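You operate a simulated robot arm through the tools that you are given. There is no shell and no other tool.

You run a simulated robot arm. Do the job below in one go: nothing can be reset, and whatever is moved stays where it is left.

TASK
Charge the grey battery to full at the setting on its label, then disconnect it.
Fine: charger off first; black terminal off before red, both on the striped mat; lid shut.

Only the result counts: the job must be done as asked and must still hold three seconds after the hand-in. Knocking over, shifting, dropping, spilling or breaking anything else fails it. A push-on lid holds only when it is set on centred and level and pressed home; a screw cap is set on level and turned clockwise until tight.

THE ROBOT
A 7-joint arm with a two-finger parallel gripper, fixed in place. Base frame: the origin is at the foot of the arm, x ahead of it, y to its left, z up; the work surface is at about z = 802. Readings come in mm, rad, newtons and seconds.
Its first joint turns from -2.601 to 2.601 rad. Payload 3.43 kg.
The tool frame sits at the grasp point between the pads (the TCP): z along the fingers, y along the line on which they close. The tips reach 30 mm beyond it. Largest opening 94 mm; finger width 28, thickness 10; the body of the gripper, 50 by 96 mm, starts 55 mm behind the TCP.
Orientation is told as [roll, pitch, yaw] about the base's x, y, z axes, in that order, counted from this pose: with the fingers straight down and closing along the base's y, the tool's x points along the base's -x, its y along +y and its z along -z.

THE INTERFACE
- The arm moves only by the tool nudge_tool. Its argument "rows" is a list of rows, each an object of numbers (a shift or turn left out is 0, a gripper value left out holds the last): "hand": the finger opening in mm, from 0 to 94; "tx", "ty", "tz": the shift along the tool's x, y, z in mm; "rx", "ry", "rz": the turn, a rotation vector about the tool's x, y, z in rad. In form: [{"hand": .., "tx": .., "ty": .., "tz": .., "rx": .., "ry": .., "rz": ..}, ...]. A call has 1 to 20 rows; each row is the pose to reach, as a shift and turn from the pose commanded when the call began, along the tool's axes at that moment. Rows are played at 5 a second. More than 50 mm and 0.15 rad between two rows, or a gripper value outside its range, and nothing of the call is played. Where a pose cannot be reached the arm comes as near as it can. A force on the tool above 50 N (or 10 N above the force at the start of the call, whichever is more), or a blocked arm, ends the call early, and 0.2 s more pass. The fingers move at their own pace (about 45 mm/s each) and stop on an object; they squeeze with about 30 N. The grip force told is the motor's: it shows also when the fingers shut on nothing. Time passes only in rows, and 0.2 s behind the last, so rows that repeat a pose let the fingers close. The reply holds the time, the measured pose of the TCP, the force on the tool along the base axes, the opening and the grip force, in the units named above and with some noise, with the torque about the TCP (base axes, N m) and any sound that the robot's microphone picked up.
- Cameras (640 x 400 px; columns grow to the right, rows downward): "scene" is fixed at [223.3, 649.5, 1457.5]; the picture's right is [-0.64, -0.76, 0.00], its down [-0.26, 0.22, -0.94] and it looks along [0.72, -0.60, -0.34] (base axes); focal length 314 px, centre (320, 200). "wrist" rides on the gripper at [76, 14, -103] in the tool frame; the picture's right is [-0.18, 0.98, 0.00], its down [-0.75, -0.14, -0.64] and it looks along [-0.63, -0.12, 0.77] (tool axes); focal length 243 px, centre (320, 200).
- snapshot(camera): a new picture of that camera. No time passes.
- pixel_to_xyz(camera, pixels): there is no depth. For up to 12 entries [column, row, z] of the newest picture of that camera ("zoom" is the newest enlarged one), the place [x, y] in the base frame at which the ray of that pixel passes the height z, good to about 2 mm. No time passes.
- zoom(camera, box): a new picture of the part [left, top, right, bottom] of that camera's present view, enlarged. No time passes.
- job_done(): hands the job in; it is judged then, once.

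Unless the task says otherwise, let go and move clear before handing in.

The tools are called after "Emit:" by a JSON object that holds its "op" and its "data". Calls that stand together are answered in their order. nudge_tool: Moves the arm, as the interface text tells. Its arguments: {"type":"object","properties":{"rows":{"type":"array"}},"required":["rows"]} The other tools are called the same way: snapshot (camera) takes a picture; pixel_to_xyz (camera, pixels) gives the place at which the rays of pixels pass given heights; zoom (camera, box) takes an enlarged picture of a part of a camera's view; job_done () hands the job in.

At the start:

```text
t: 0.0
ee_pos: [982.4, -109.6, 1174.4]
tool_rot: [-0.001, 0.0, 0.0]
contact_force: [0.5, 0.1, -0.5]
moment: [0.01, 0.0, -0.01]
opening: 93.8
finger_force: 0.1
```

scene: 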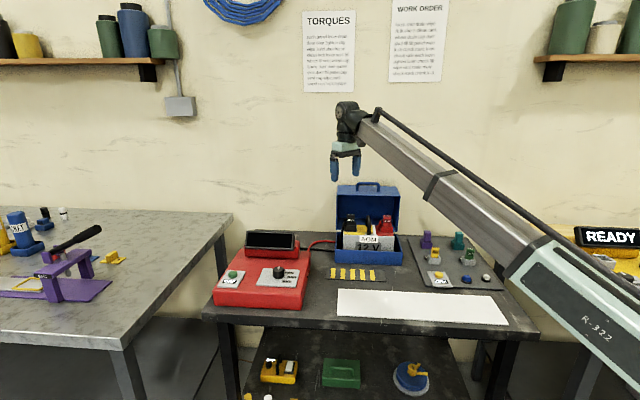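
wrist: 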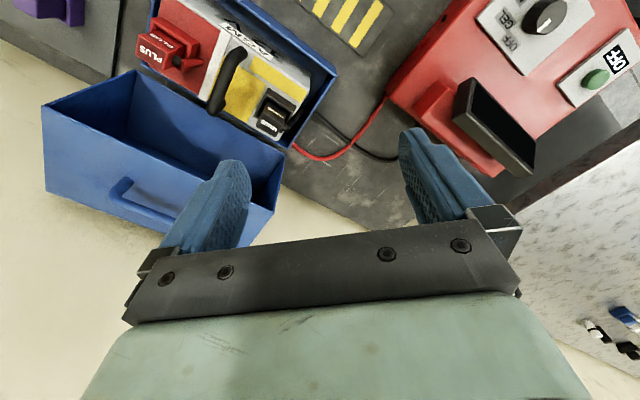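

The scene shows a red charger (about 265,275), a blue box with the battery (370,235), and a striped mat (355,274). I'll zoom in on these before moving.

Emit:
{"op": "zoom", "data": {"camera": "scene", "box": [200, 220, 320, 310]}}

Emit:
{"op": "zoom", "data": {"camera": "scene", "box": [320, 175, 420, 290]}}

Emit:
{"op": "zoom", "data": {"camera": "wrist", "box": [100, 0, 340, 150]}}

Emit:
{"op": "zoom", "data": {"camera": "wrist", "box": [380, 0, 640, 180]}}

Emit:
{"op": "zoom", "data": {"camera": "scene", "box": [400, 220, 520, 310]}}

Emit:
{"op": "zoom", "data": {"camera": "scene", "box": [380, 0, 460, 85]}}

```text
4.44 times, centred on (260, 265) of scene
```

zoom: 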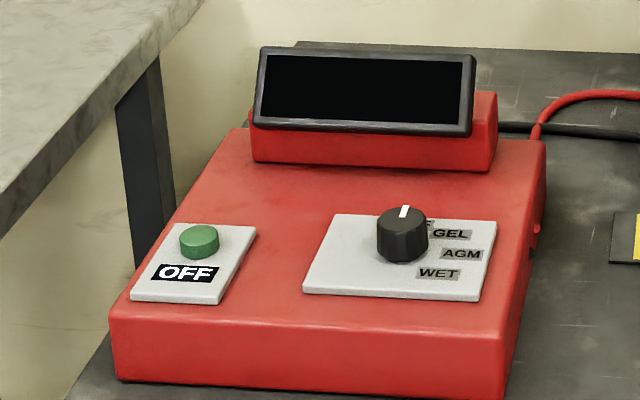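

```text
3.48 times, centred on (370, 232) of scene
```

zoom: 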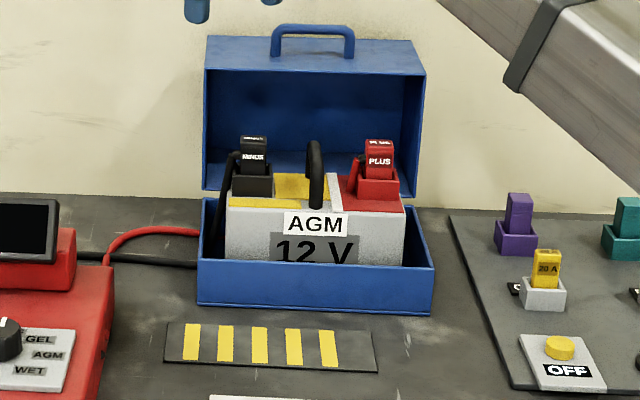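

```text
2.67 times, centred on (220, 75) of wrist
```

zoom: 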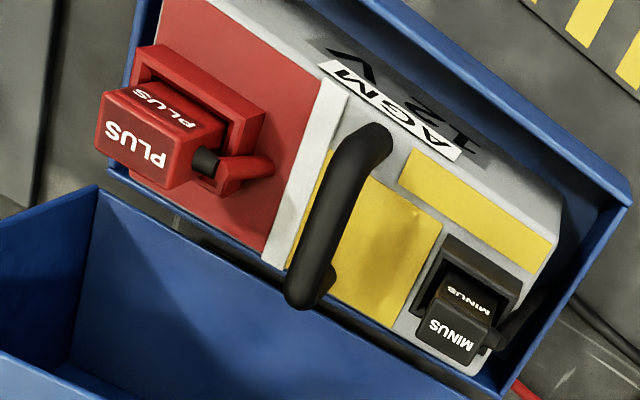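

```text
2.22 times, centred on (510, 90) of wrist
```

zoom: 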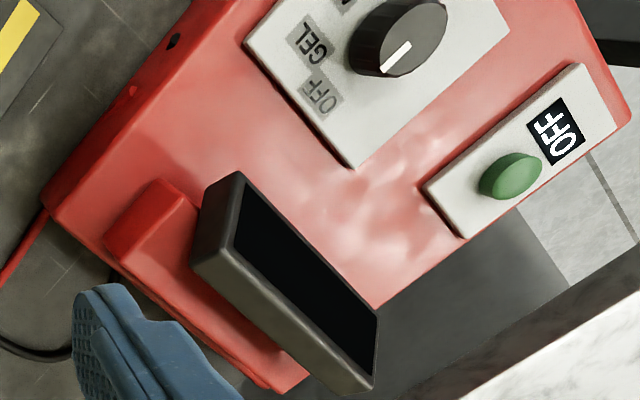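

```text
4.44 times, centred on (460, 265) of scene
```

zoom: 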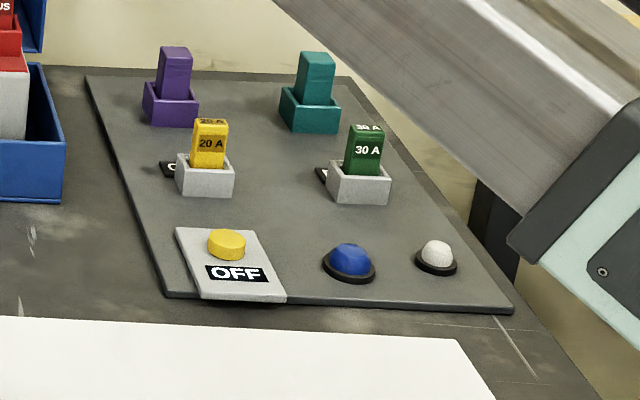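

```text
4.71 times, centred on (420, 42) of scene
```

zoom: 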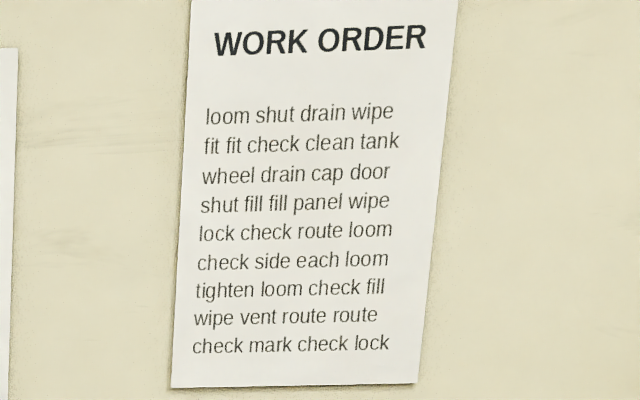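

The label reads AGM, the selector reads GEL/AGM/WET with a hidden OFF, and the charger display is dark. Next I'll triangulate the main features from both cameras at several heights.

Emit:
{"op": "pixel_to_xyz", "data": {"camera": "scene", "pixels": [[213.9, 305.6, 802], [301.7, 310, 802], [278.5, 268, 860], [278.5, 268, 880], [278.5, 268, 900], [232.8, 273, 860], [232.8, 273, 880], [232.8, 273, 900], [327, 280, 802], [386, 281, 802], [330, 268, 802], [384, 268, 802]]}}

Emit:
{"op": "pixel_to_xyz", "data": {"camera": "wrist", "pixels": [[545, 13.5, 860], [545, 13.5, 880], [545, 13.5, 900], [596, 78, 860], [596, 78, 880], [596, 78, 900], [150, 50, 900], [150, 50, 940], [150, 50, 980], [270, 120, 900], [270, 120, 940], [270, 120, 980]]}}

Emit:
{"op": "pixel_to_xyz", "data": {"camera": "scene", "pixels": [[385, 217, 900], [385, 217, 940], [385, 217, 980], [349, 216, 900], [349, 216, 940], [349, 216, 980], [336, 263, 802], [400, 264, 802]]}}

```text
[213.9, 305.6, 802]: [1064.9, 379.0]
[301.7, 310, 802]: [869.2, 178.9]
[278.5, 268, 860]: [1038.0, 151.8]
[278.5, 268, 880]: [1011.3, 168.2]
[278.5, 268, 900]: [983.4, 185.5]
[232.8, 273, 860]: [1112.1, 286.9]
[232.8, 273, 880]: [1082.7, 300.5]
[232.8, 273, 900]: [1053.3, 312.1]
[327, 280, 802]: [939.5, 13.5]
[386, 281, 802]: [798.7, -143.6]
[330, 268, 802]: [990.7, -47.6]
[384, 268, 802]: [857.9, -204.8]
```

```text
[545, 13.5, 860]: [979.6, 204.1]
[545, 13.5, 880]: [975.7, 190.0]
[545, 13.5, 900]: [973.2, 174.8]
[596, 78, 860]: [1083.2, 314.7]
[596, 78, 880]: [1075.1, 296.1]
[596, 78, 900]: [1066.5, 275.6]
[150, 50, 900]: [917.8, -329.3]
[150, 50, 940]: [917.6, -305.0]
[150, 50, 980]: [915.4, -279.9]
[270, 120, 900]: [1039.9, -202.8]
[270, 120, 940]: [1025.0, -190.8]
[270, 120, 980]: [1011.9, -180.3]
```

```text
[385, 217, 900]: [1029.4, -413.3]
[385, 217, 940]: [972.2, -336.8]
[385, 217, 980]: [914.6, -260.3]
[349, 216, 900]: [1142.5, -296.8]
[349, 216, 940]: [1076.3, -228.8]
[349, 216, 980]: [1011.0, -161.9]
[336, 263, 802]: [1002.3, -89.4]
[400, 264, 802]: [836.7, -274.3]
```

Triangulation puts the knob top near (977,182,~893), the button near (1078,297,~882), MINUS near (1012,-170,~978) and PLUS near (915,-270,~980). I'll move back and to the left for a close wrist view of the charger.

Emit:
{"op": "nudge_tool", "data": {"rows": [{"tx": 25, "ty": 35, "tz": 0}, {"tx": 50, "ty": 70, "tz": 5}, {"tx": 75, "ty": 105, "tz": 15}, {"tx": 100, "ty": 140, "tz": 25}, {"tx": 120, "ty": 180, "tz": 35}, {"tx": 140, "ty": 220, "tz": 45}, {"tx": 160, "ty": 255, "tz": 55}, {"tx": 175, "ty": 290, "tz": 65}, {"tx": 185, "ty": 327, "tz": 74}]}}

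Emit:
{"op": "snapshot", "data": {"camera": "wrist"}}

Emit:
{"op": "snapshot", "data": {"camera": "scene"}}

```text
t: 2.0
ee_pos: [796.1, 216.2, 1100.5]
tool_rot: [0.0, 0.001, -0.001]
contact_force: [0.3, 0.9, -0.3]
moment: [-0.01, 0.02, 0.01]
opening: 93.8
finger_force: 0.1
```

```text
taken
```

wrist: 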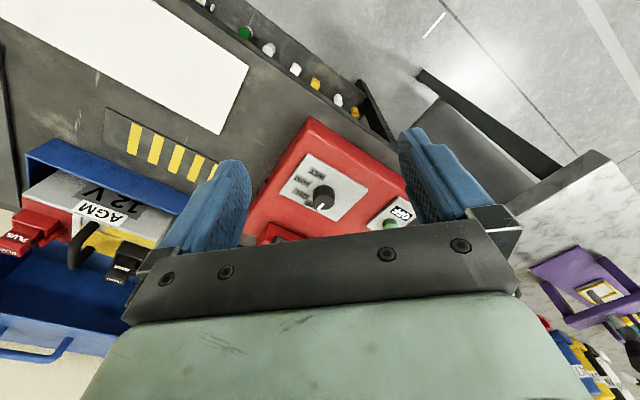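

```text
taken
```

scene: 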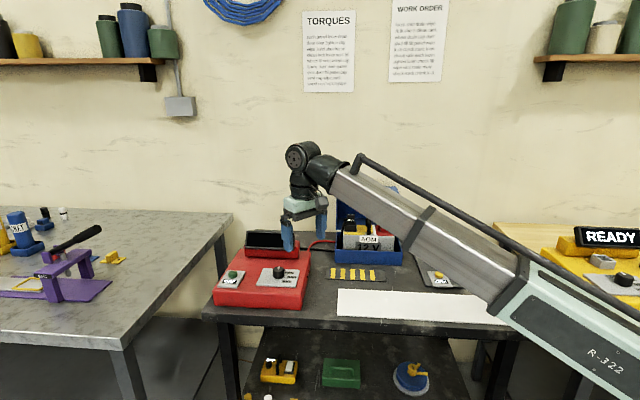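

Emit:
{"op": "zoom", "data": {"camera": "wrist", "box": [250, 110, 430, 250]}}

Emit:
{"op": "zoom", "data": {"camera": "wrist", "box": [0, 120, 180, 300]}}

Emit:
{"op": "pixel_to_xyz", "data": {"camera": "wrist", "pixels": [[323, 195, 900], [323, 195, 890], [323, 195, 880], [389, 224, 870], [389, 224, 880], [389, 224, 890]]}}

```text
2.86 times, centred on (340, 180) of wrist
```

zoom: 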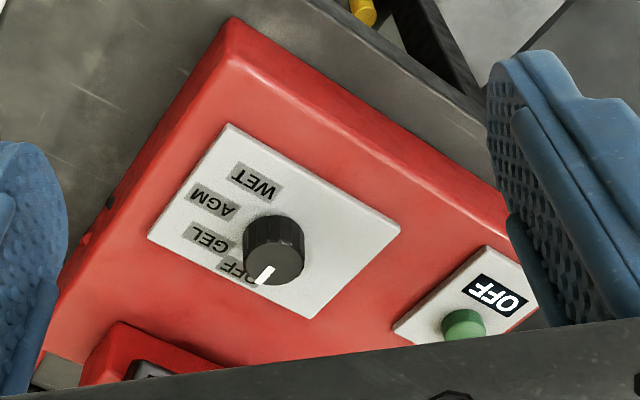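

```text
2.22 times, centred on (90, 210) of wrist
```

zoom: 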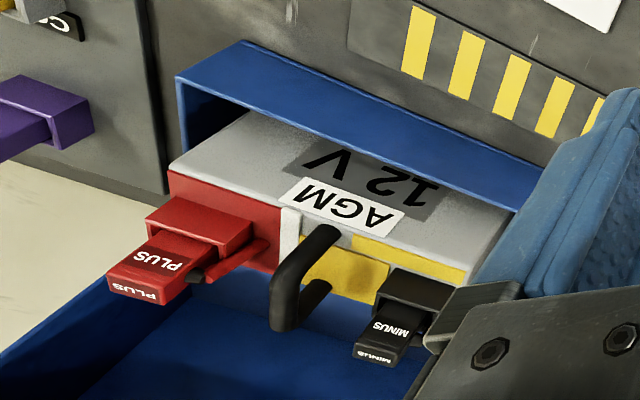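

```text
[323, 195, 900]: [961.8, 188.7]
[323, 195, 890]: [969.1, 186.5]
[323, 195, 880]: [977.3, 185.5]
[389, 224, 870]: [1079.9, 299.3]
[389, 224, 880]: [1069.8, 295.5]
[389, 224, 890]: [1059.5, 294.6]
```

The knob pointer is on OFF at wrist zoom (262,275), with the labels running OFF, GEL, AGM, WET around the bench-right side. I'll move closer to pin down the heights.

Emit:
{"op": "nudge_tool", "data": {"rows": [{"tx": -25, "ty": 10, "tz": 20}, {"tx": -50, "ty": 20, "tz": 40}, {"tx": -75, "ty": 30, "tz": 60}, {"tx": -95, "ty": 40, "tz": 80}, {"tx": -117, "ty": 45, "tz": 100}, {"tx": -117, "ty": 45, "tz": 100}]}}

Emit:
{"op": "snapshot", "data": {"camera": "wrist"}}

Emit:
{"op": "zoom", "data": {"camera": "wrist", "box": [230, 90, 430, 250]}}

Emit:
{"op": "zoom", "data": {"camera": "scene", "box": [200, 220, 320, 310]}}

```text
t: 3.4
ee_pos: [913.4, 264.0, 999.3]
tool_rot: [-0.002, 0.001, 0.0]
contact_force: [-0.2, 0.4, 1.6]
moment: [0.0, -0.03, 0.01]
opening: 94.0
finger_force: 0.1
```

```text
taken
```

wrist: 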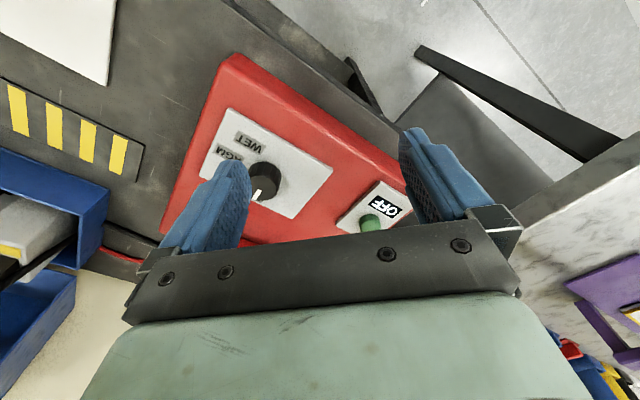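

```text
2.50 times, centred on (330, 170) of wrist
```

zoom: 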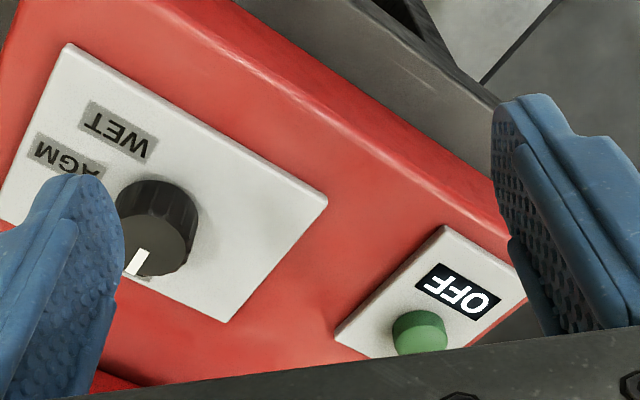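

```text
4.44 times, centred on (260, 265) of scene
```

zoom: 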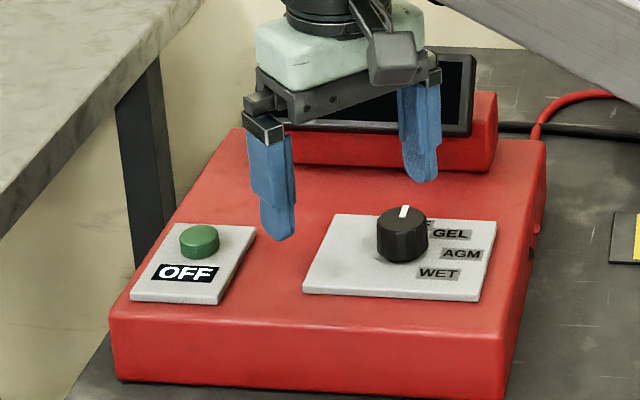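

From here I can match plate corners between the two views: near-left is scene (256,286) and wrist (333,170). I'll triangulate plate, knob and button heights from these.

Emit:
{"op": "pixel_to_xyz", "data": {"camera": "scene", "pixels": [[256.2, 285.9, 855], [256.2, 285.9, 875], [263.2, 268.2, 855], [263.2, 268.2, 875], [295.6, 287.7, 855], [295.6, 287.7, 875], [278.6, 268.7, 880], [278.6, 268.7, 900], [232.8, 272.5, 860], [232.8, 272.5, 880]]}}

Emit:
{"op": "pixel_to_xyz", "data": {"camera": "wrist", "pixels": [[332.8, 170, 855], [332.8, 170, 875], [292.8, 218.8, 855], [292.8, 218.8, 875], [230, 107.2, 855], [230, 107.2, 875], [261.5, 192, 880], [261.5, 192, 900], [370, 224, 860], [370, 224, 880]]}}

```text
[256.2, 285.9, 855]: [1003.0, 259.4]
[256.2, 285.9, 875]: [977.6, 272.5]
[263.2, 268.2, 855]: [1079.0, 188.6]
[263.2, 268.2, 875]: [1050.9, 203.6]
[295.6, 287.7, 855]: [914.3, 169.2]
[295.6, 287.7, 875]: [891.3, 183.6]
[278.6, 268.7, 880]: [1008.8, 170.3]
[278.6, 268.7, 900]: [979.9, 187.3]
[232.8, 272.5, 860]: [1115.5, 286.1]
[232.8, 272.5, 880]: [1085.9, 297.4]
```

```text
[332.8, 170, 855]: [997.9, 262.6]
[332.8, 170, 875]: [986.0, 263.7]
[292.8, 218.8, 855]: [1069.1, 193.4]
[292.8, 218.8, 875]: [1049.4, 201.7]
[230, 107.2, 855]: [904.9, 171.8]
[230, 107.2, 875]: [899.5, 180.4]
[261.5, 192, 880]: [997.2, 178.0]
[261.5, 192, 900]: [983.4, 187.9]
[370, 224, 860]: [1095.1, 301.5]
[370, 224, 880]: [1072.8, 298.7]
```

Plate height comes out near 865 and the knob centre near (983,187). Next I'll locate the labels on the plate to get the turn angle.

Emit:
{"op": "pixel_to_xyz", "data": {"camera": "scene", "pixels": [[289.3, 272.6, 865], [291.7, 277.2, 865], [286.8, 281.4, 865], [278.7, 279, 865], [278.7, 270, 893], [278.7, 267, 893], [278.3, 269.5, 893], [284.5, 270, 865]]}}

Emit:
{"op": "pixel_to_xyz", "data": {"camera": "wrist", "pixels": [[248.8, 142, 865], [229, 154, 865], [266, 189, 893], [254, 199, 893], [262, 189, 893]]}}

Emit:
{"op": "zoom", "data": {"camera": "wrist", "box": [220, 130, 300, 220]}}

Emit:
{"op": "zoom", "data": {"camera": "scene", "box": [255, 255, 305, 290]}}

```text
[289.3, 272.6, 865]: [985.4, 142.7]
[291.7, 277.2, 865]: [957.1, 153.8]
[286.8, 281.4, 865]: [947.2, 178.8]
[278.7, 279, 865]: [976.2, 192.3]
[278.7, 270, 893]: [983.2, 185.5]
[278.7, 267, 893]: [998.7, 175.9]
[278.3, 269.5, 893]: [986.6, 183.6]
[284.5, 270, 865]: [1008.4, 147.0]
```

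```text
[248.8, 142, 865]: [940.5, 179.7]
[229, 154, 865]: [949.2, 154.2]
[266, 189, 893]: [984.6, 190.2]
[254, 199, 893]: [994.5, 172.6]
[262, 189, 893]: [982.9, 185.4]
```

```text
4.44 times, centred on (260, 175) of wrist
```

zoom: 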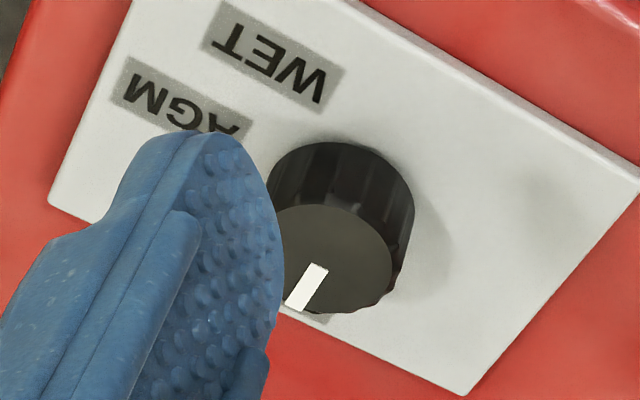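

```text
11.43 times, centred on (280, 272) of scene
```

zoom: 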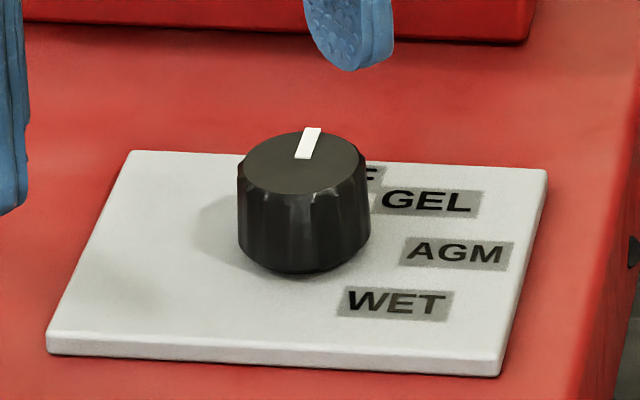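

The knob centre is near (981,188) with its top near 897. The pointer is at about -45° (OFF) and AGM is at about -125°, so the knob must turn 80° clockwise seen from above. I'll move over it, pre-turn the tool by -0.7 rad and narrow the fingers.

Emit:
{"op": "nudge_tool", "data": {"rows": [{"hand": 64, "tx": -20, "ty": -20, "rz": -0.13}, {"tx": -40, "ty": -45, "rz": -0.26}, {"tx": -60, "ty": -65, "rz": -0.4}, {"tx": -68, "ty": -76, "rz": -0.54}, {"tx": -68, "ty": -76, "tz": 20, "rz": -0.68}, {"tx": -68, "ty": -76, "tz": 40, "rz": -0.7}, {"tx": -68, "ty": -76, "tz": 40, "rz": -0.7}]}}

Emit:
{"op": "zoom", "data": {"camera": "scene", "box": [210, 210, 320, 300]}}

Emit:
{"op": "snapshot", "data": {"camera": "wrist"}}

```text
t: 5.0
ee_pos: [982.0, 184.9, 960.6]
tool_rot: [0.0, 0.001, 0.703]
contact_force: [0.7, 0.0, 0.2]
moment: [0.02, 0.04, 0.0]
opening: 64.1
finger_force: 0.1
```

```text
4.44 times, centred on (265, 255) of scene
```

zoom: 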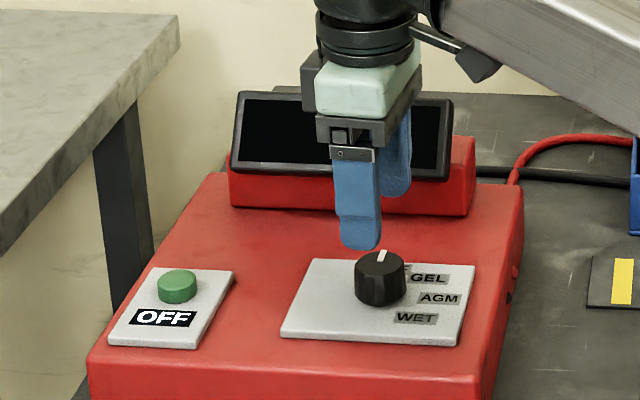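

```text
taken
```

wrist: 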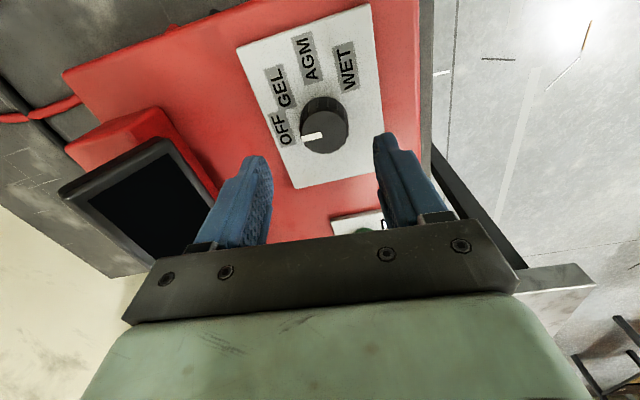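

The knob's top face sits near (322,135) in the wrist view, right where the tool axis should meet it, and the reach is good. I'll descend 57 mm and close on the knob.

Emit:
{"op": "nudge_tool", "data": {"rows": [{"tz": 15}, {"tz": 30}, {"tz": 45}, {"tz": 57}, {"tz": 57, "hand": 20}, {"tz": 57, "hand": 20}, {"tz": 57, "hand": 20}, {"tz": 57, "hand": 20}]}}

Emit:
{"op": "snapshot", "data": {"camera": "wrist"}}

Emit:
{"op": "zoom", "data": {"camera": "scene", "box": [210, 210, 320, 300]}}

```text
t: 6.8
ee_pos: [981.0, 188.2, 903.7]
tool_rot: [0.005, 0.001, 0.701]
contact_force: [-14.7, 13.8, -8.2]
moment: [0.61, 0.29, -0.03]
opening: 37.1
finger_force: 44.6
```

```text
taken
```

wrist: 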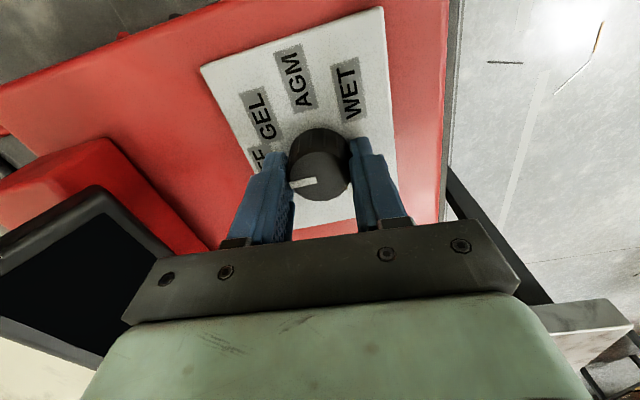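

```text
4.44 times, centred on (265, 255) of scene
```

zoom: 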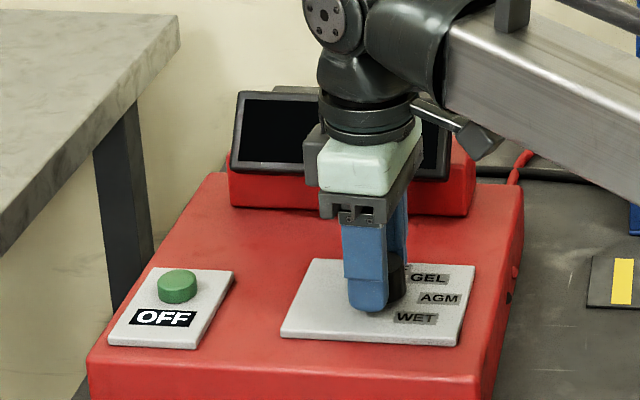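

The fingers hold the 37 mm knob, with about a 20 N side load along the closing line. I'll shift 2 mm to relieve that and turn 1.40 rad clockwise.

Emit:
{"op": "nudge_tool", "data": {"rows": [{"ty": 2}, {"ty": 2, "rz": 0.12}, {"ty": 2, "rz": 0.24}, {"ty": 2, "rz": 0.36}, {"ty": 2, "rz": 0.48}, {"ty": 2, "rz": 0.6}, {"ty": 2, "rz": 0.72}, {"ty": 2, "rz": 0.84}, {"ty": 2, "rz": 0.96}, {"ty": 2, "rz": 1.08}, {"ty": 2, "rz": 1.2}, {"ty": 2, "rz": 1.3}, {"ty": 2, "rz": 1.4}, {"ty": 2, "rz": 1.4}]}}

Emit:
{"op": "snapshot", "data": {"camera": "wrist"}}

Emit:
{"op": "zoom", "data": {"camera": "scene", "box": [210, 210, 320, 300]}}

```text
t: 9.8
ee_pos: [980.3, 186.0, 903.6]
tool_rot: [0.0, -0.002, -0.703]
contact_force: [1.9, -12.9, -1.4]
moment: [-0.3, 0.39, 0.02]
opening: 37.0
finger_force: 44.9
```

```text
taken
```

wrist: 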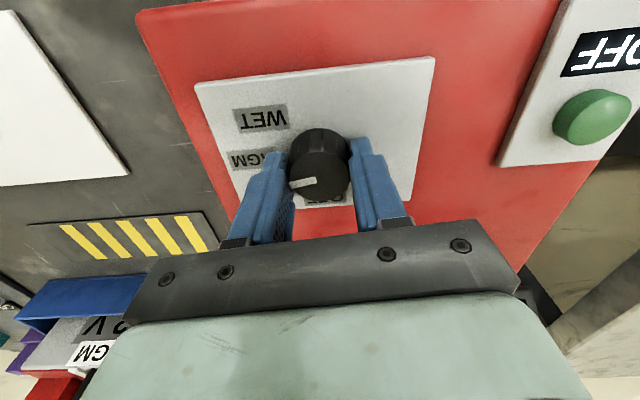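

```text
4.44 times, centred on (265, 255) of scene
```

zoom: 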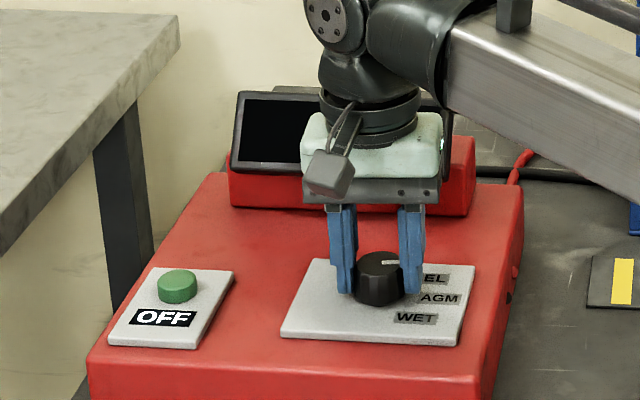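

The knob followed the turn: the pointer now faces right in the scene view, towards AGM. I'll release, rise and check it.

Emit:
{"op": "nudge_tool", "data": {"rows": [{"hand": 64}, {"hand": 64}, {"hand": 64}, {"tz": -20}, {"tz": -45}, {"tz": -70}, {"tz": -70, "tx": 30}]}}

Emit:
{"op": "zoom", "data": {"camera": "wrist", "box": [200, 30, 440, 200]}}

Emit:
{"op": "zoom", "data": {"camera": "scene", "box": [255, 255, 305, 290]}}

```text
t: 11.4
ee_pos: [955.2, 207.4, 973.3]
tool_rot: [-0.001, -0.001, -0.701]
contact_force: [-0.2, 0.4, 0.5]
moment: [-0.01, 0.02, 0.01]
opening: 63.6
finger_force: 0.0
```

```text
2.35 times, centred on (320, 115) of wrist
```

zoom: 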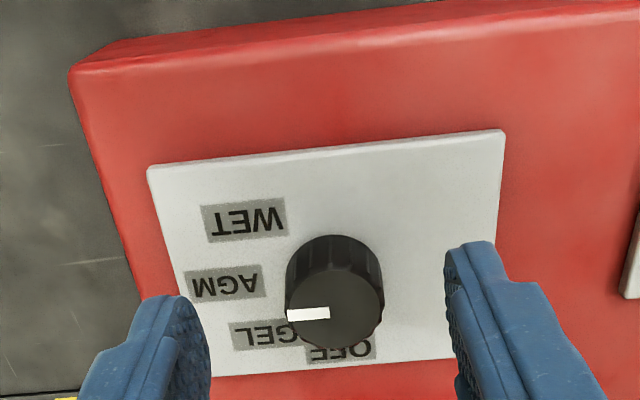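

```text
11.43 times, centred on (280, 272) of scene
```

zoom: 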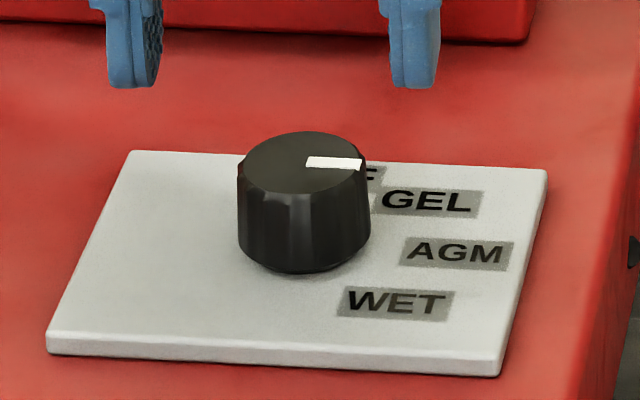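

The pointer lines up with AGM (it is level with the AGM label in the wrist zoom). Next I'll rise, close the fingers and yaw to face the button, so I can press it with an outward-tilted tool.

Emit:
{"op": "nudge_tool", "data": {"rows": [{"hand": 0, "tz": -10, "rz": -0.14}, {"tz": -20, "rz": -0.28}, {"tz": -35, "rz": -0.42}, {"tz": -35, "rz": -0.56}, {"tz": -35, "rz": -0.7}, {"tz": -35, "rz": -0.84}, {"tz": -35, "rz": -0.97}, {"tz": -35, "rz": -0.97}]}}

Emit:
{"op": "zoom", "data": {"camera": "wrist", "box": [230, 50, 470, 230]}}

```text
t: 13.2
ee_pos: [957.9, 208.1, 1008.5]
tool_rot: [0.0, -0.001, 0.272]
contact_force: [-0.5, 0.3, -0.3]
moment: [-0.01, -0.02, 0.0]
opening: 0.0
finger_force: 30.0
```

```text
2.22 times, centred on (350, 140) of wrist
```

zoom: 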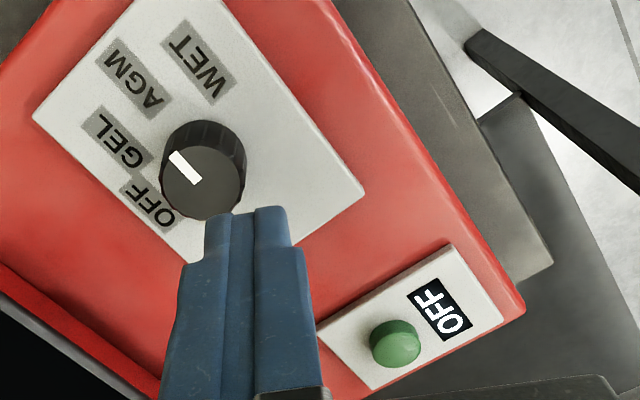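

In this view the pointer direction (-30,-27) matches the AGM label direction (-75,-72) well. Now I'll fix the button's location.

Emit:
{"op": "pixel_to_xyz", "data": {"camera": "zoom", "pixels": [[450, 243, 865], [503, 322, 865], [372, 390, 865], [320, 322, 865], [398, 345, 880], [395, 340, 875], [320, 190, 865]]}}

Emit:
{"op": "zoom", "data": {"camera": "scene", "box": [210, 255, 260, 295]}}

```text
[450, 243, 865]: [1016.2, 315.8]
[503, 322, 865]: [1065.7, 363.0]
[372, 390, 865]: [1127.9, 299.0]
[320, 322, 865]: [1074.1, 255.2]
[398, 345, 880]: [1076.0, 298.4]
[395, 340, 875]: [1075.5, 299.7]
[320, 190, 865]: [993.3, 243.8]
```

```text
10.00 times, centred on (235, 275) of scene
```

zoom: 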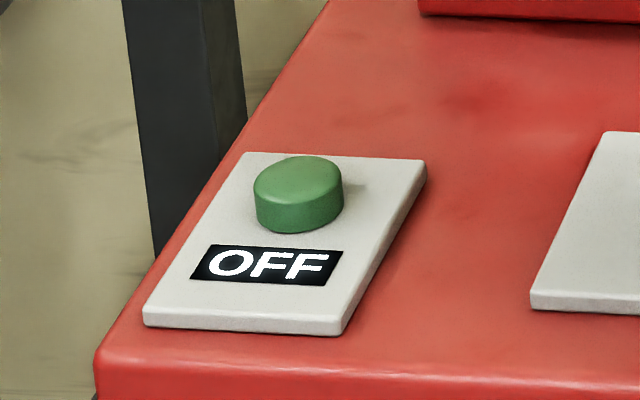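

The button is at about (1077,299) with its top near 878. I'll move to hover above it with a 0.5 rad outward tilt and the fingers closed.

Emit:
{"op": "nudge_tool", "data": {"rows": [{"tx": -22, "ty": 9, "tz": 5, "ry": -0.08}, {"tx": -45, "ty": 18, "tz": 15, "ry": -0.16}, {"tx": -68, "ty": 28, "tz": 25, "ry": -0.25}, {"tx": -91, "ty": 37, "tz": 35, "ry": -0.34}, {"tx": -114, "ty": 46, "tz": 48, "ry": -0.42}, {"tx": -136, "ty": 55, "tz": 60, "ry": -0.5}, {"tx": -136, "ty": 55, "tz": 60, "ry": -0.5}]}}

Emit:
{"op": "snapshot", "data": {"camera": "wrist"}}

Emit:
{"op": "zoom", "data": {"camera": "scene", "box": [190, 200, 310, 300]}}

```text
t: 14.8
ee_pos: [1073.8, 297.1, 949.9]
tool_rot: [-0.002, -0.501, 0.27]
contact_force: [0.1, -0.3, -0.1]
moment: [0.01, -0.02, 0.03]
opening: 0.0
finger_force: 29.8
```

```text
taken
```

wrist: 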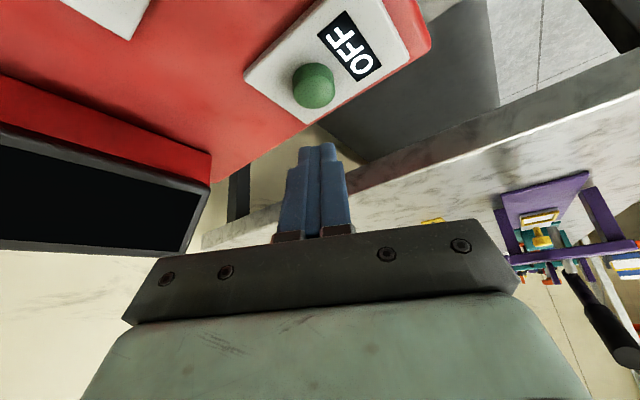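

```text
4.00 times, centred on (250, 250) of scene
```

zoom: 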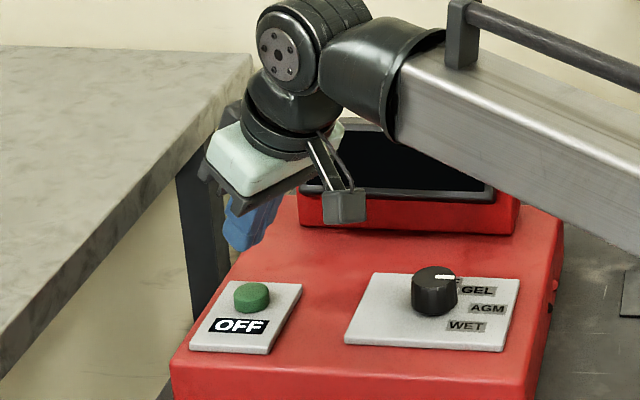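

The tool is hovering with the right tilt, and the fingertip should drop onto the button, seen in the scene zoom at (251,292). I'll descend along base -z in small steps until a click or a force shows.

Emit:
{"op": "nudge_tool", "data": {"rows": [{"tx": 7.2, "tz": 13.2}, {"tx": 13.4, "tz": 24.6}, {"tx": 15.3, "tz": 28.1}]}}

Emit:
{"op": "zoom", "data": {"camera": "scene", "box": [210, 235, 270, 295]}}

Emit:
{"op": "zoom", "data": {"camera": "wrist", "box": [230, 60, 420, 190]}}

```text
t: 15.6
ee_pos: [1075.0, 298.1, 917.6]
tool_rot: [-0.001, -0.501, 0.271]
contact_force: [0.3, -0.2, 0.2]
moment: [0.04, 0.04, 0.0]
opening: 0.0
finger_force: 30.5
```

```text
6.67 times, centred on (240, 265) of scene
```

zoom: 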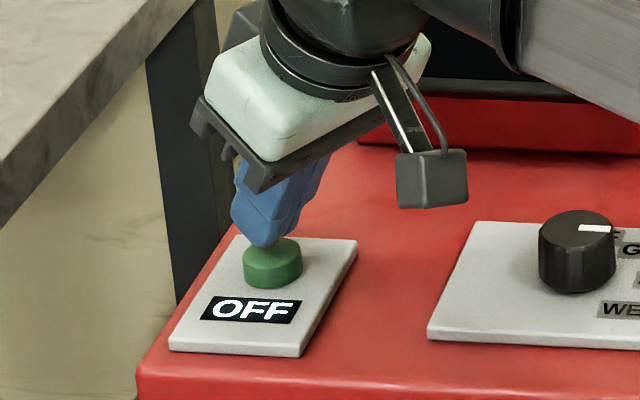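

```text
3.08 times, centred on (325, 125) of wrist
```

zoom: 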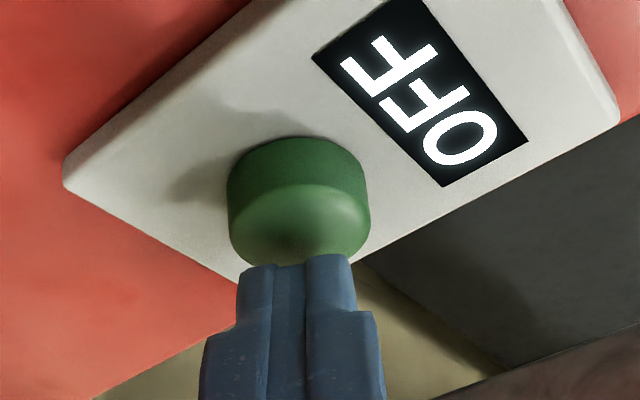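

The fingertip is just above the button top. I'll shift 3 mm inward and press down in 2 mm steps.

Emit:
{"op": "nudge_tool", "data": {"rows": [{"tx": 2.6, "tz": -1.4}, {"tx": 4.0, "tz": 1.2}, {"tx": 5.0, "tz": 3.0}, {"tx": 6.0, "tz": 4.7}, {"tx": 6.9, "tz": 6.5}]}}

Emit:
{"op": "zoom", "data": {"camera": "scene", "box": [210, 225, 300, 295]}}

```text
t: 16.8
ee_pos: [1071.5, 296.3, 908.5]
tool_rot: [0.0, -0.504, 0.27]
contact_force: [3.8, 5.2, 14.9]
moment: [0.2, -0.17, 0.05]
opening: 0.1
finger_force: 30.0
heard: click
```

```text
5.71 times, centred on (255, 260) of scene
```

zoom: 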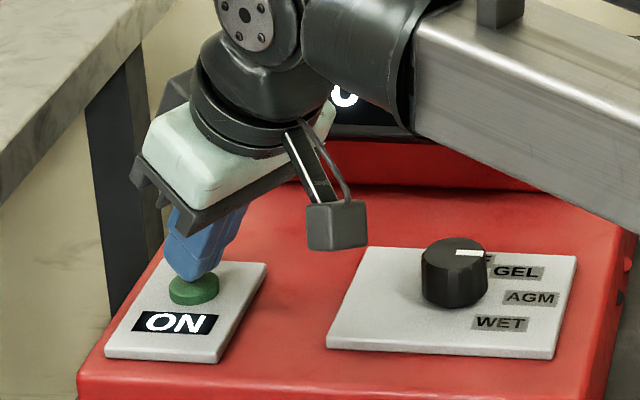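

I heard a click, the indicator now reads ON, and the display has lit. I'll lift straight off so I can read the screen.

Emit:
{"op": "nudge_tool", "data": {"rows": [{"tx": -10, "tz": -18}, {"tx": -19, "tz": -35}, {"tx": -28, "tz": -52}]}}

Emit:
{"op": "zoom", "data": {"camera": "scene", "box": [210, 205, 320, 295]}}

Emit:
{"op": "snapshot", "data": {"camera": "wrist"}}

```text
t: 17.6
ee_pos: [1071.0, 294.9, 964.8]
tool_rot: [-0.001, -0.499, 0.271]
contact_force: [-0.6, 0.2, -0.4]
moment: [0.01, 0.03, 0.02]
opening: 0.1
finger_force: 29.9
```

```text
4.44 times, centred on (265, 250) of scene
```

zoom: 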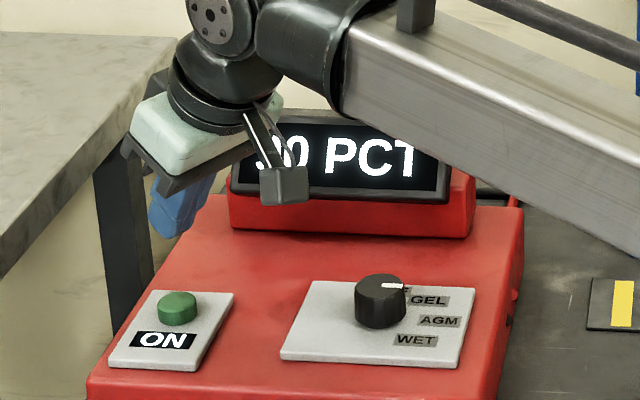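

```text
taken
```

wrist: 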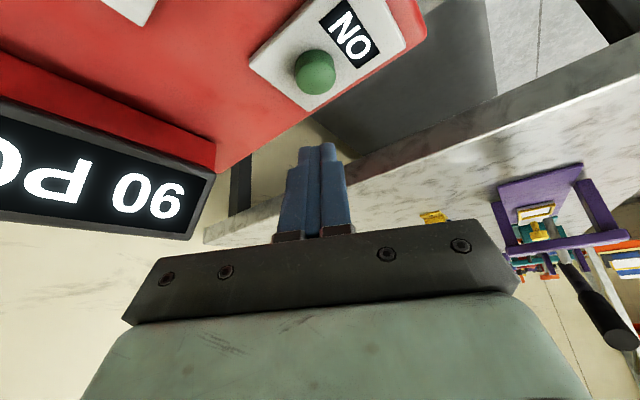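

The display reads 90 PCT and is charging. I'll hold here and watch it.

Emit:
{"op": "nudge_tool", "data": {"rows": [{"tx": 0}, {"tx": 0}, {"tx": 0}, {"tx": 0}, {"tx": 0}]}}

Emit:
{"op": "snapshot", "data": {"camera": "wrist"}}

Emit:
{"op": "zoom", "data": {"camera": "scene", "box": [210, 205, 320, 295]}}

```text
t: 18.8
ee_pos: [1071.1, 295.6, 967.6]
tool_rot: [-0.002, -0.501, 0.27]
contact_force: [0.4, -0.1, 0.1]
moment: [0.0, 0.0, -0.01]
opening: 0.2
finger_force: 30.3
```

```text
taken
```

wrist: 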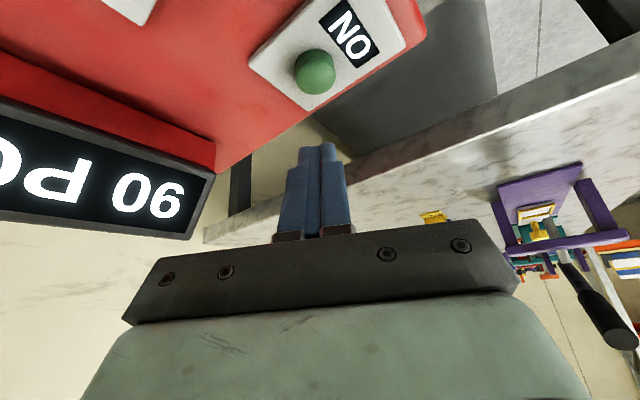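

```text
4.44 times, centred on (265, 250) of scene
```

zoom: 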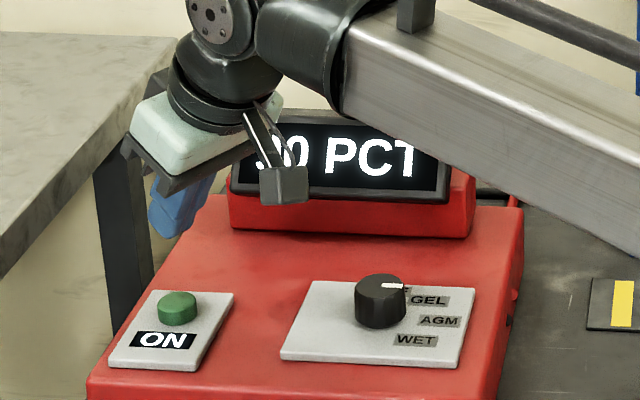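

Still 90 PCT after about 1 s. I'll wait a little longer.

Emit:
{"op": "nudge_tool", "data": {"rows": [{"tx": 0}, {"tx": 0}, {"tx": 0}, {"tx": 0}, {"tx": 0}, {"tx": 0}, {"tx": 0}, {"tx": 0}, {"tx": 0}, {"tx": 0}, {"tx": 0}, {"tx": 0}, {"tx": 0}, {"tx": 0}, {"tx": 0}]}}

Emit:
{"op": "snapshot", "data": {"camera": "wrist"}}

```text
t: 22.0
ee_pos: [1071.3, 294.7, 966.7]
tool_rot: [0.0, -0.499, 0.271]
contact_force: [-0.4, -0.8, 0.0]
moment: [0.02, 0.0, -0.02]
opening: 0.0
finger_force: 29.6
```

```text
taken
```

wrist: 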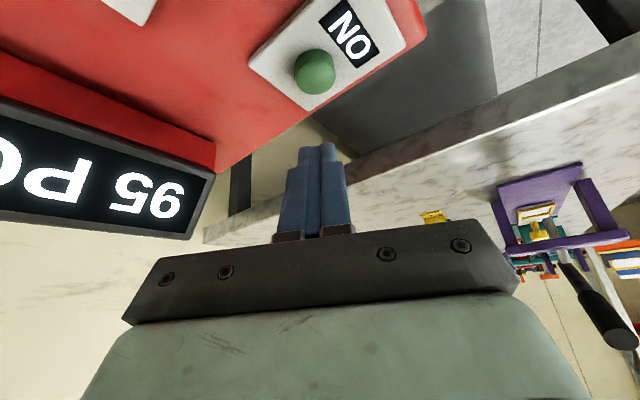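

It now reads 95 PCT, so it is climbing. I'll keep waiting.

Emit:
{"op": "nudge_tool", "data": {"rows": [{"tx": 0}, {"tx": 0}, {"tx": 0}, {"tx": 0}, {"tx": 0}, {"tx": 0}, {"tx": 0}, {"tx": 0}, {"tx": 0}, {"tx": 0}, {"tx": 0}, {"tx": 0}, {"tx": 0}, {"tx": 0}, {"tx": 0}]}}

Emit:
{"op": "snapshot", "data": {"camera": "wrist"}}

Emit:
{"op": "zoom", "data": {"camera": "scene", "box": [210, 205, 320, 295]}}

```text
t: 25.2
ee_pos: [1071.0, 294.1, 966.6]
tool_rot: [0.002, -0.497, 0.271]
contact_force: [-0.4, 0.0, -0.1]
moment: [-0.02, 0.02, -0.03]
opening: 0.0
finger_force: 29.8
```

```text
taken
```

wrist: 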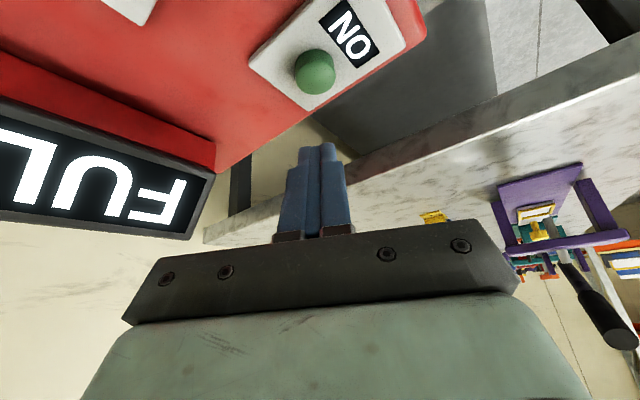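

```text
4.44 times, centred on (265, 250) of scene
```

zoom: 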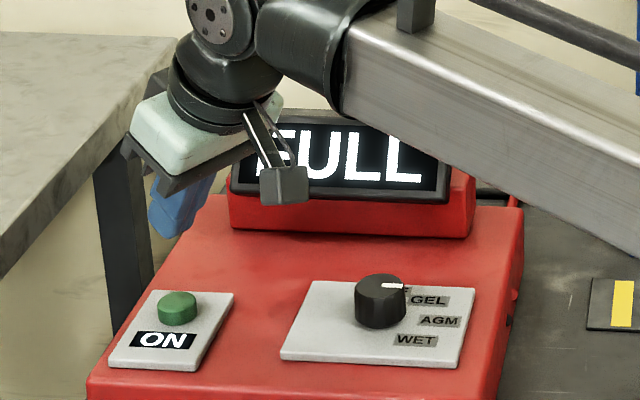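

The display reads FULL. I'll press the button again, repeating the same descent, to switch the charger off.

Emit:
{"op": "nudge_tool", "data": {"rows": [{"tx": 9, "tz": 17}, {"tx": 18, "tz": 34}, {"tx": 23, "tz": 43}, {"tx": 25.5, "tz": 47}, {"tx": 28, "tz": 52}]}}

Emit:
{"op": "zoom", "data": {"camera": "scene", "box": [210, 205, 320, 295]}}

```text
t: 26.4
ee_pos: [1071.2, 295.5, 910.0]
tool_rot: [0.002, -0.504, 0.271]
contact_force: [-1.8, 1.9, 11.7]
moment: [0.08, 0.08, -0.01]
opening: 0.0
finger_force: 30.7
heard: click
```

```text
4.44 times, centred on (265, 250) of scene
```

zoom: 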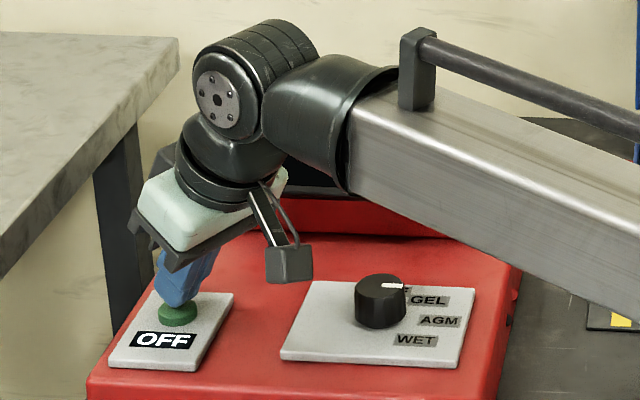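

The indicator reads OFF after the click. I'll lift off, then straighten up and retract to inspect the battery.

Emit:
{"op": "nudge_tool", "data": {"rows": [{"tx": -9, "tz": -17}, {"tx": -19, "tz": -35}, {"tx": -28, "tz": -52}]}}

Emit:
{"op": "nudge_tool", "data": {"rows": [{"tx": 0, "ty": 0, "tz": -20, "ry": 0.05}, {"tx": 18, "ty": -10, "tz": -45, "ry": 0.15}, {"tx": 36, "ty": -20, "tz": -70, "ry": 0.25}, {"tx": 54, "ty": -30, "tz": -95, "ry": 0.35}, {"tx": 72, "ty": -40, "tz": -125, "ry": 0.43}, {"tx": 88, "ty": -52, "tz": -150, "ry": 0.5}, {"tx": 88, "ty": -52, "tz": -150, "ry": 0.5}]}}

Emit:
{"op": "zoom", "data": {"camera": "scene", "box": [210, 205, 320, 295]}}

```text
t: 27.2
ee_pos: [1070.9, 294.3, 968.0]
tool_rot: [0.0, -0.5, 0.27]
contact_force: [0.4, 0.5, 0.6]
moment: [-0.02, 0.01, 0.01]
opening: 0.0
finger_force: 30.0
```

```text
t: 28.8
ee_pos: [939.7, 204.5, 1055.0]
tool_rot: [0.001, 0.002, 0.27]
contact_force: [-0.4, -0.3, -0.3]
moment: [0.0, -0.01, -0.04]
opening: 0.0
finger_force: 30.2
```

```text
4.44 times, centred on (265, 250) of scene
```

zoom: 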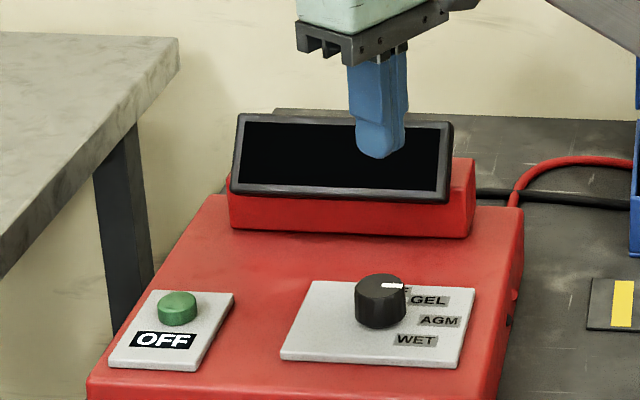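

The charger is off and its screen is dark. I'll move over the mat side for a clear look at the battery clamps.

Emit:
{"op": "nudge_tool", "data": {"rows": [{"hand": 60, "tx": 20, "ty": -30, "tz": -20, "rz": 0.11}, {"tx": 40, "ty": -64, "tz": -40, "rz": 0.22}, {"tx": 60, "ty": -98, "tz": -55, "rz": 0.33}, {"tx": 80, "ty": -132, "tz": -65, "rz": 0.44}, {"tx": 100, "ty": -168, "tz": -65, "rz": 0.55}, {"tx": 120, "ty": -204, "tz": -65, "rz": 0.66}, {"tx": 140, "ty": -240, "tz": -65, "rz": 0.77}, {"tx": 160, "ty": -274, "tz": -65, "rz": 0.88}, {"tx": 177, "ty": -304, "tz": -65, "rz": 1.0}, {"tx": 177, "ty": -304, "tz": -65, "rz": 1.0}]}}

Emit:
{"op": "snapshot", "data": {"camera": "wrist"}}

Emit:
{"op": "snapshot", "data": {"camera": "scene"}}

```text
t: 31.0
ee_pos: [849.3, -133.5, 1120.7]
tool_rot: [0.0, 0.0, -0.73]
contact_force: [-0.4, 0.1, 0.7]
moment: [-0.02, 0.01, 0.02]
opening: 59.9
finger_force: 0.0
```

```text
taken
```

wrist: 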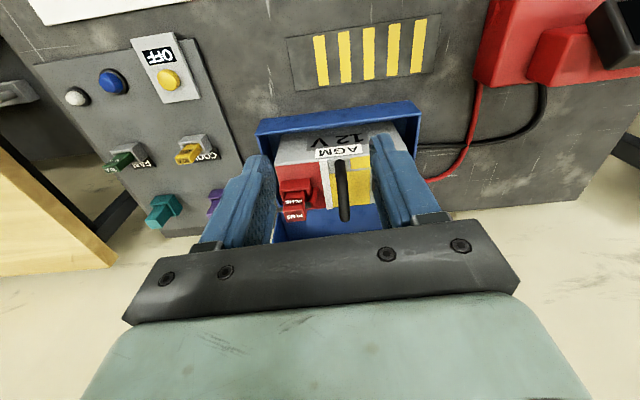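

```text
taken
```

scene: 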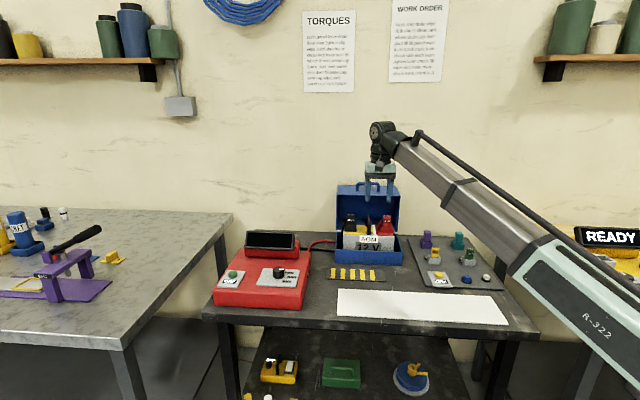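

Fingers block part of the view. I'll open them wide and move back a little, then zoom in on the battery from both cameras.

Emit:
{"op": "nudge_tool", "data": {"rows": [{"hand": 94, "tx": 20}, {"hand": 94, "tx": 40}, {"hand": 94, "tx": 40}]}}

Emit:
{"op": "zoom", "data": {"camera": "wrist", "box": [240, 120, 440, 260]}}

Emit:
{"op": "zoom", "data": {"camera": "scene", "box": [325, 175, 415, 270]}}

```text
t: 31.8
ee_pos: [821.3, -108.7, 1120.0]
tool_rot: [0.0, -0.001, -0.73]
contact_force: [-0.5, 0.4, -0.3]
moment: [-0.02, -0.01, 0.03]
opening: 93.9
finger_force: 0.0
```

```text
2.86 times, centred on (340, 190) of wrist
```

zoom: 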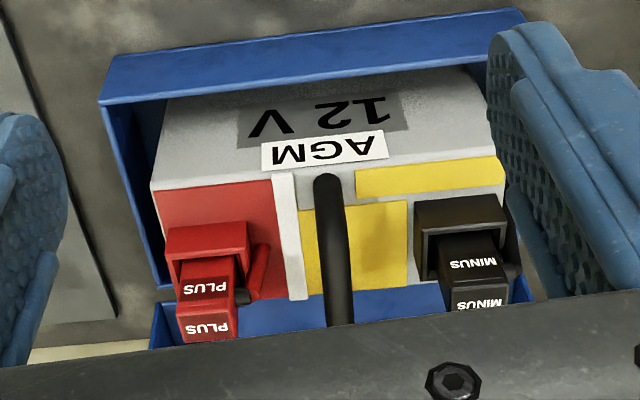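

```text
4.21 times, centred on (370, 222) of scene
```

zoom: 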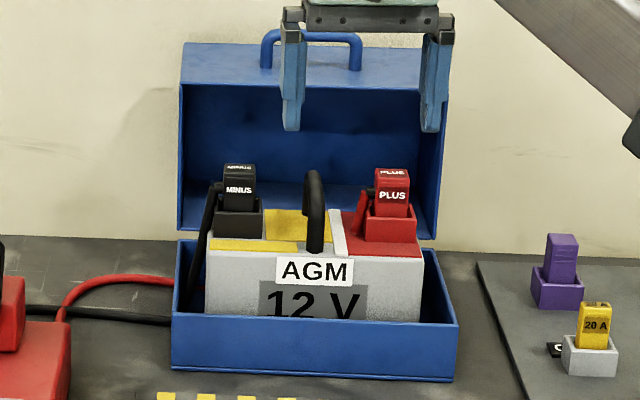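

I can match the plug top-front corners across views, for example PLUS at scene (383.5,218) and wrist (311,228). I'll triangulate plugs, lid and box.

Emit:
{"op": "pixel_to_xyz", "data": {"camera": "scene", "pixels": [[383.5, 218, 940], [383.5, 218, 980], [391.4, 217.7, 940], [391.4, 217.7, 980], [347.2, 217.3, 940], [347.2, 217.3, 980], [354.6, 217.5, 940], [354.6, 217.5, 980], [383.3, 214.6, 960], [390.9, 214.4, 960], [347.7, 213.7, 960], [354.3, 213.5, 960]]}}

Emit:
{"op": "pixel_to_xyz", "data": {"camera": "wrist", "pixels": [[311.3, 227.8, 940], [311.3, 227.8, 980], [290.3, 230.6, 940], [290.3, 230.6, 980], [405.8, 219, 940], [405.8, 219, 980], [385.5, 221.5, 940], [385.5, 221.5, 980], [291.7, 240, 960], [312, 238.3, 960]]}}

```text
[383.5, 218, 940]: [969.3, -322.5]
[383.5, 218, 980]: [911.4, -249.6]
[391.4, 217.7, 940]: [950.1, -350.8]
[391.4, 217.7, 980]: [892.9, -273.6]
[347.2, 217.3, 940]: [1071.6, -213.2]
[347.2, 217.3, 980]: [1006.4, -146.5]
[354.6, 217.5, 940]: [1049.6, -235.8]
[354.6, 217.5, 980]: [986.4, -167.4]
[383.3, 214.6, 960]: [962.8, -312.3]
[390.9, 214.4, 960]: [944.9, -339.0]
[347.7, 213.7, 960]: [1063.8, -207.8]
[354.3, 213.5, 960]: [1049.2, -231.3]
```

```text
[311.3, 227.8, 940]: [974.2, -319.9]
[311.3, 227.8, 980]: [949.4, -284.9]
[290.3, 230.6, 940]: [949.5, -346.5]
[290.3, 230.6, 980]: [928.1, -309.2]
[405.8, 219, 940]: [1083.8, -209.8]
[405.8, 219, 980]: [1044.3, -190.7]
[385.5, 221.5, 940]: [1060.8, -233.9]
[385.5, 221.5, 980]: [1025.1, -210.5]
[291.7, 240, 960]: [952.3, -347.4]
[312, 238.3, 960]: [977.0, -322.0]
```

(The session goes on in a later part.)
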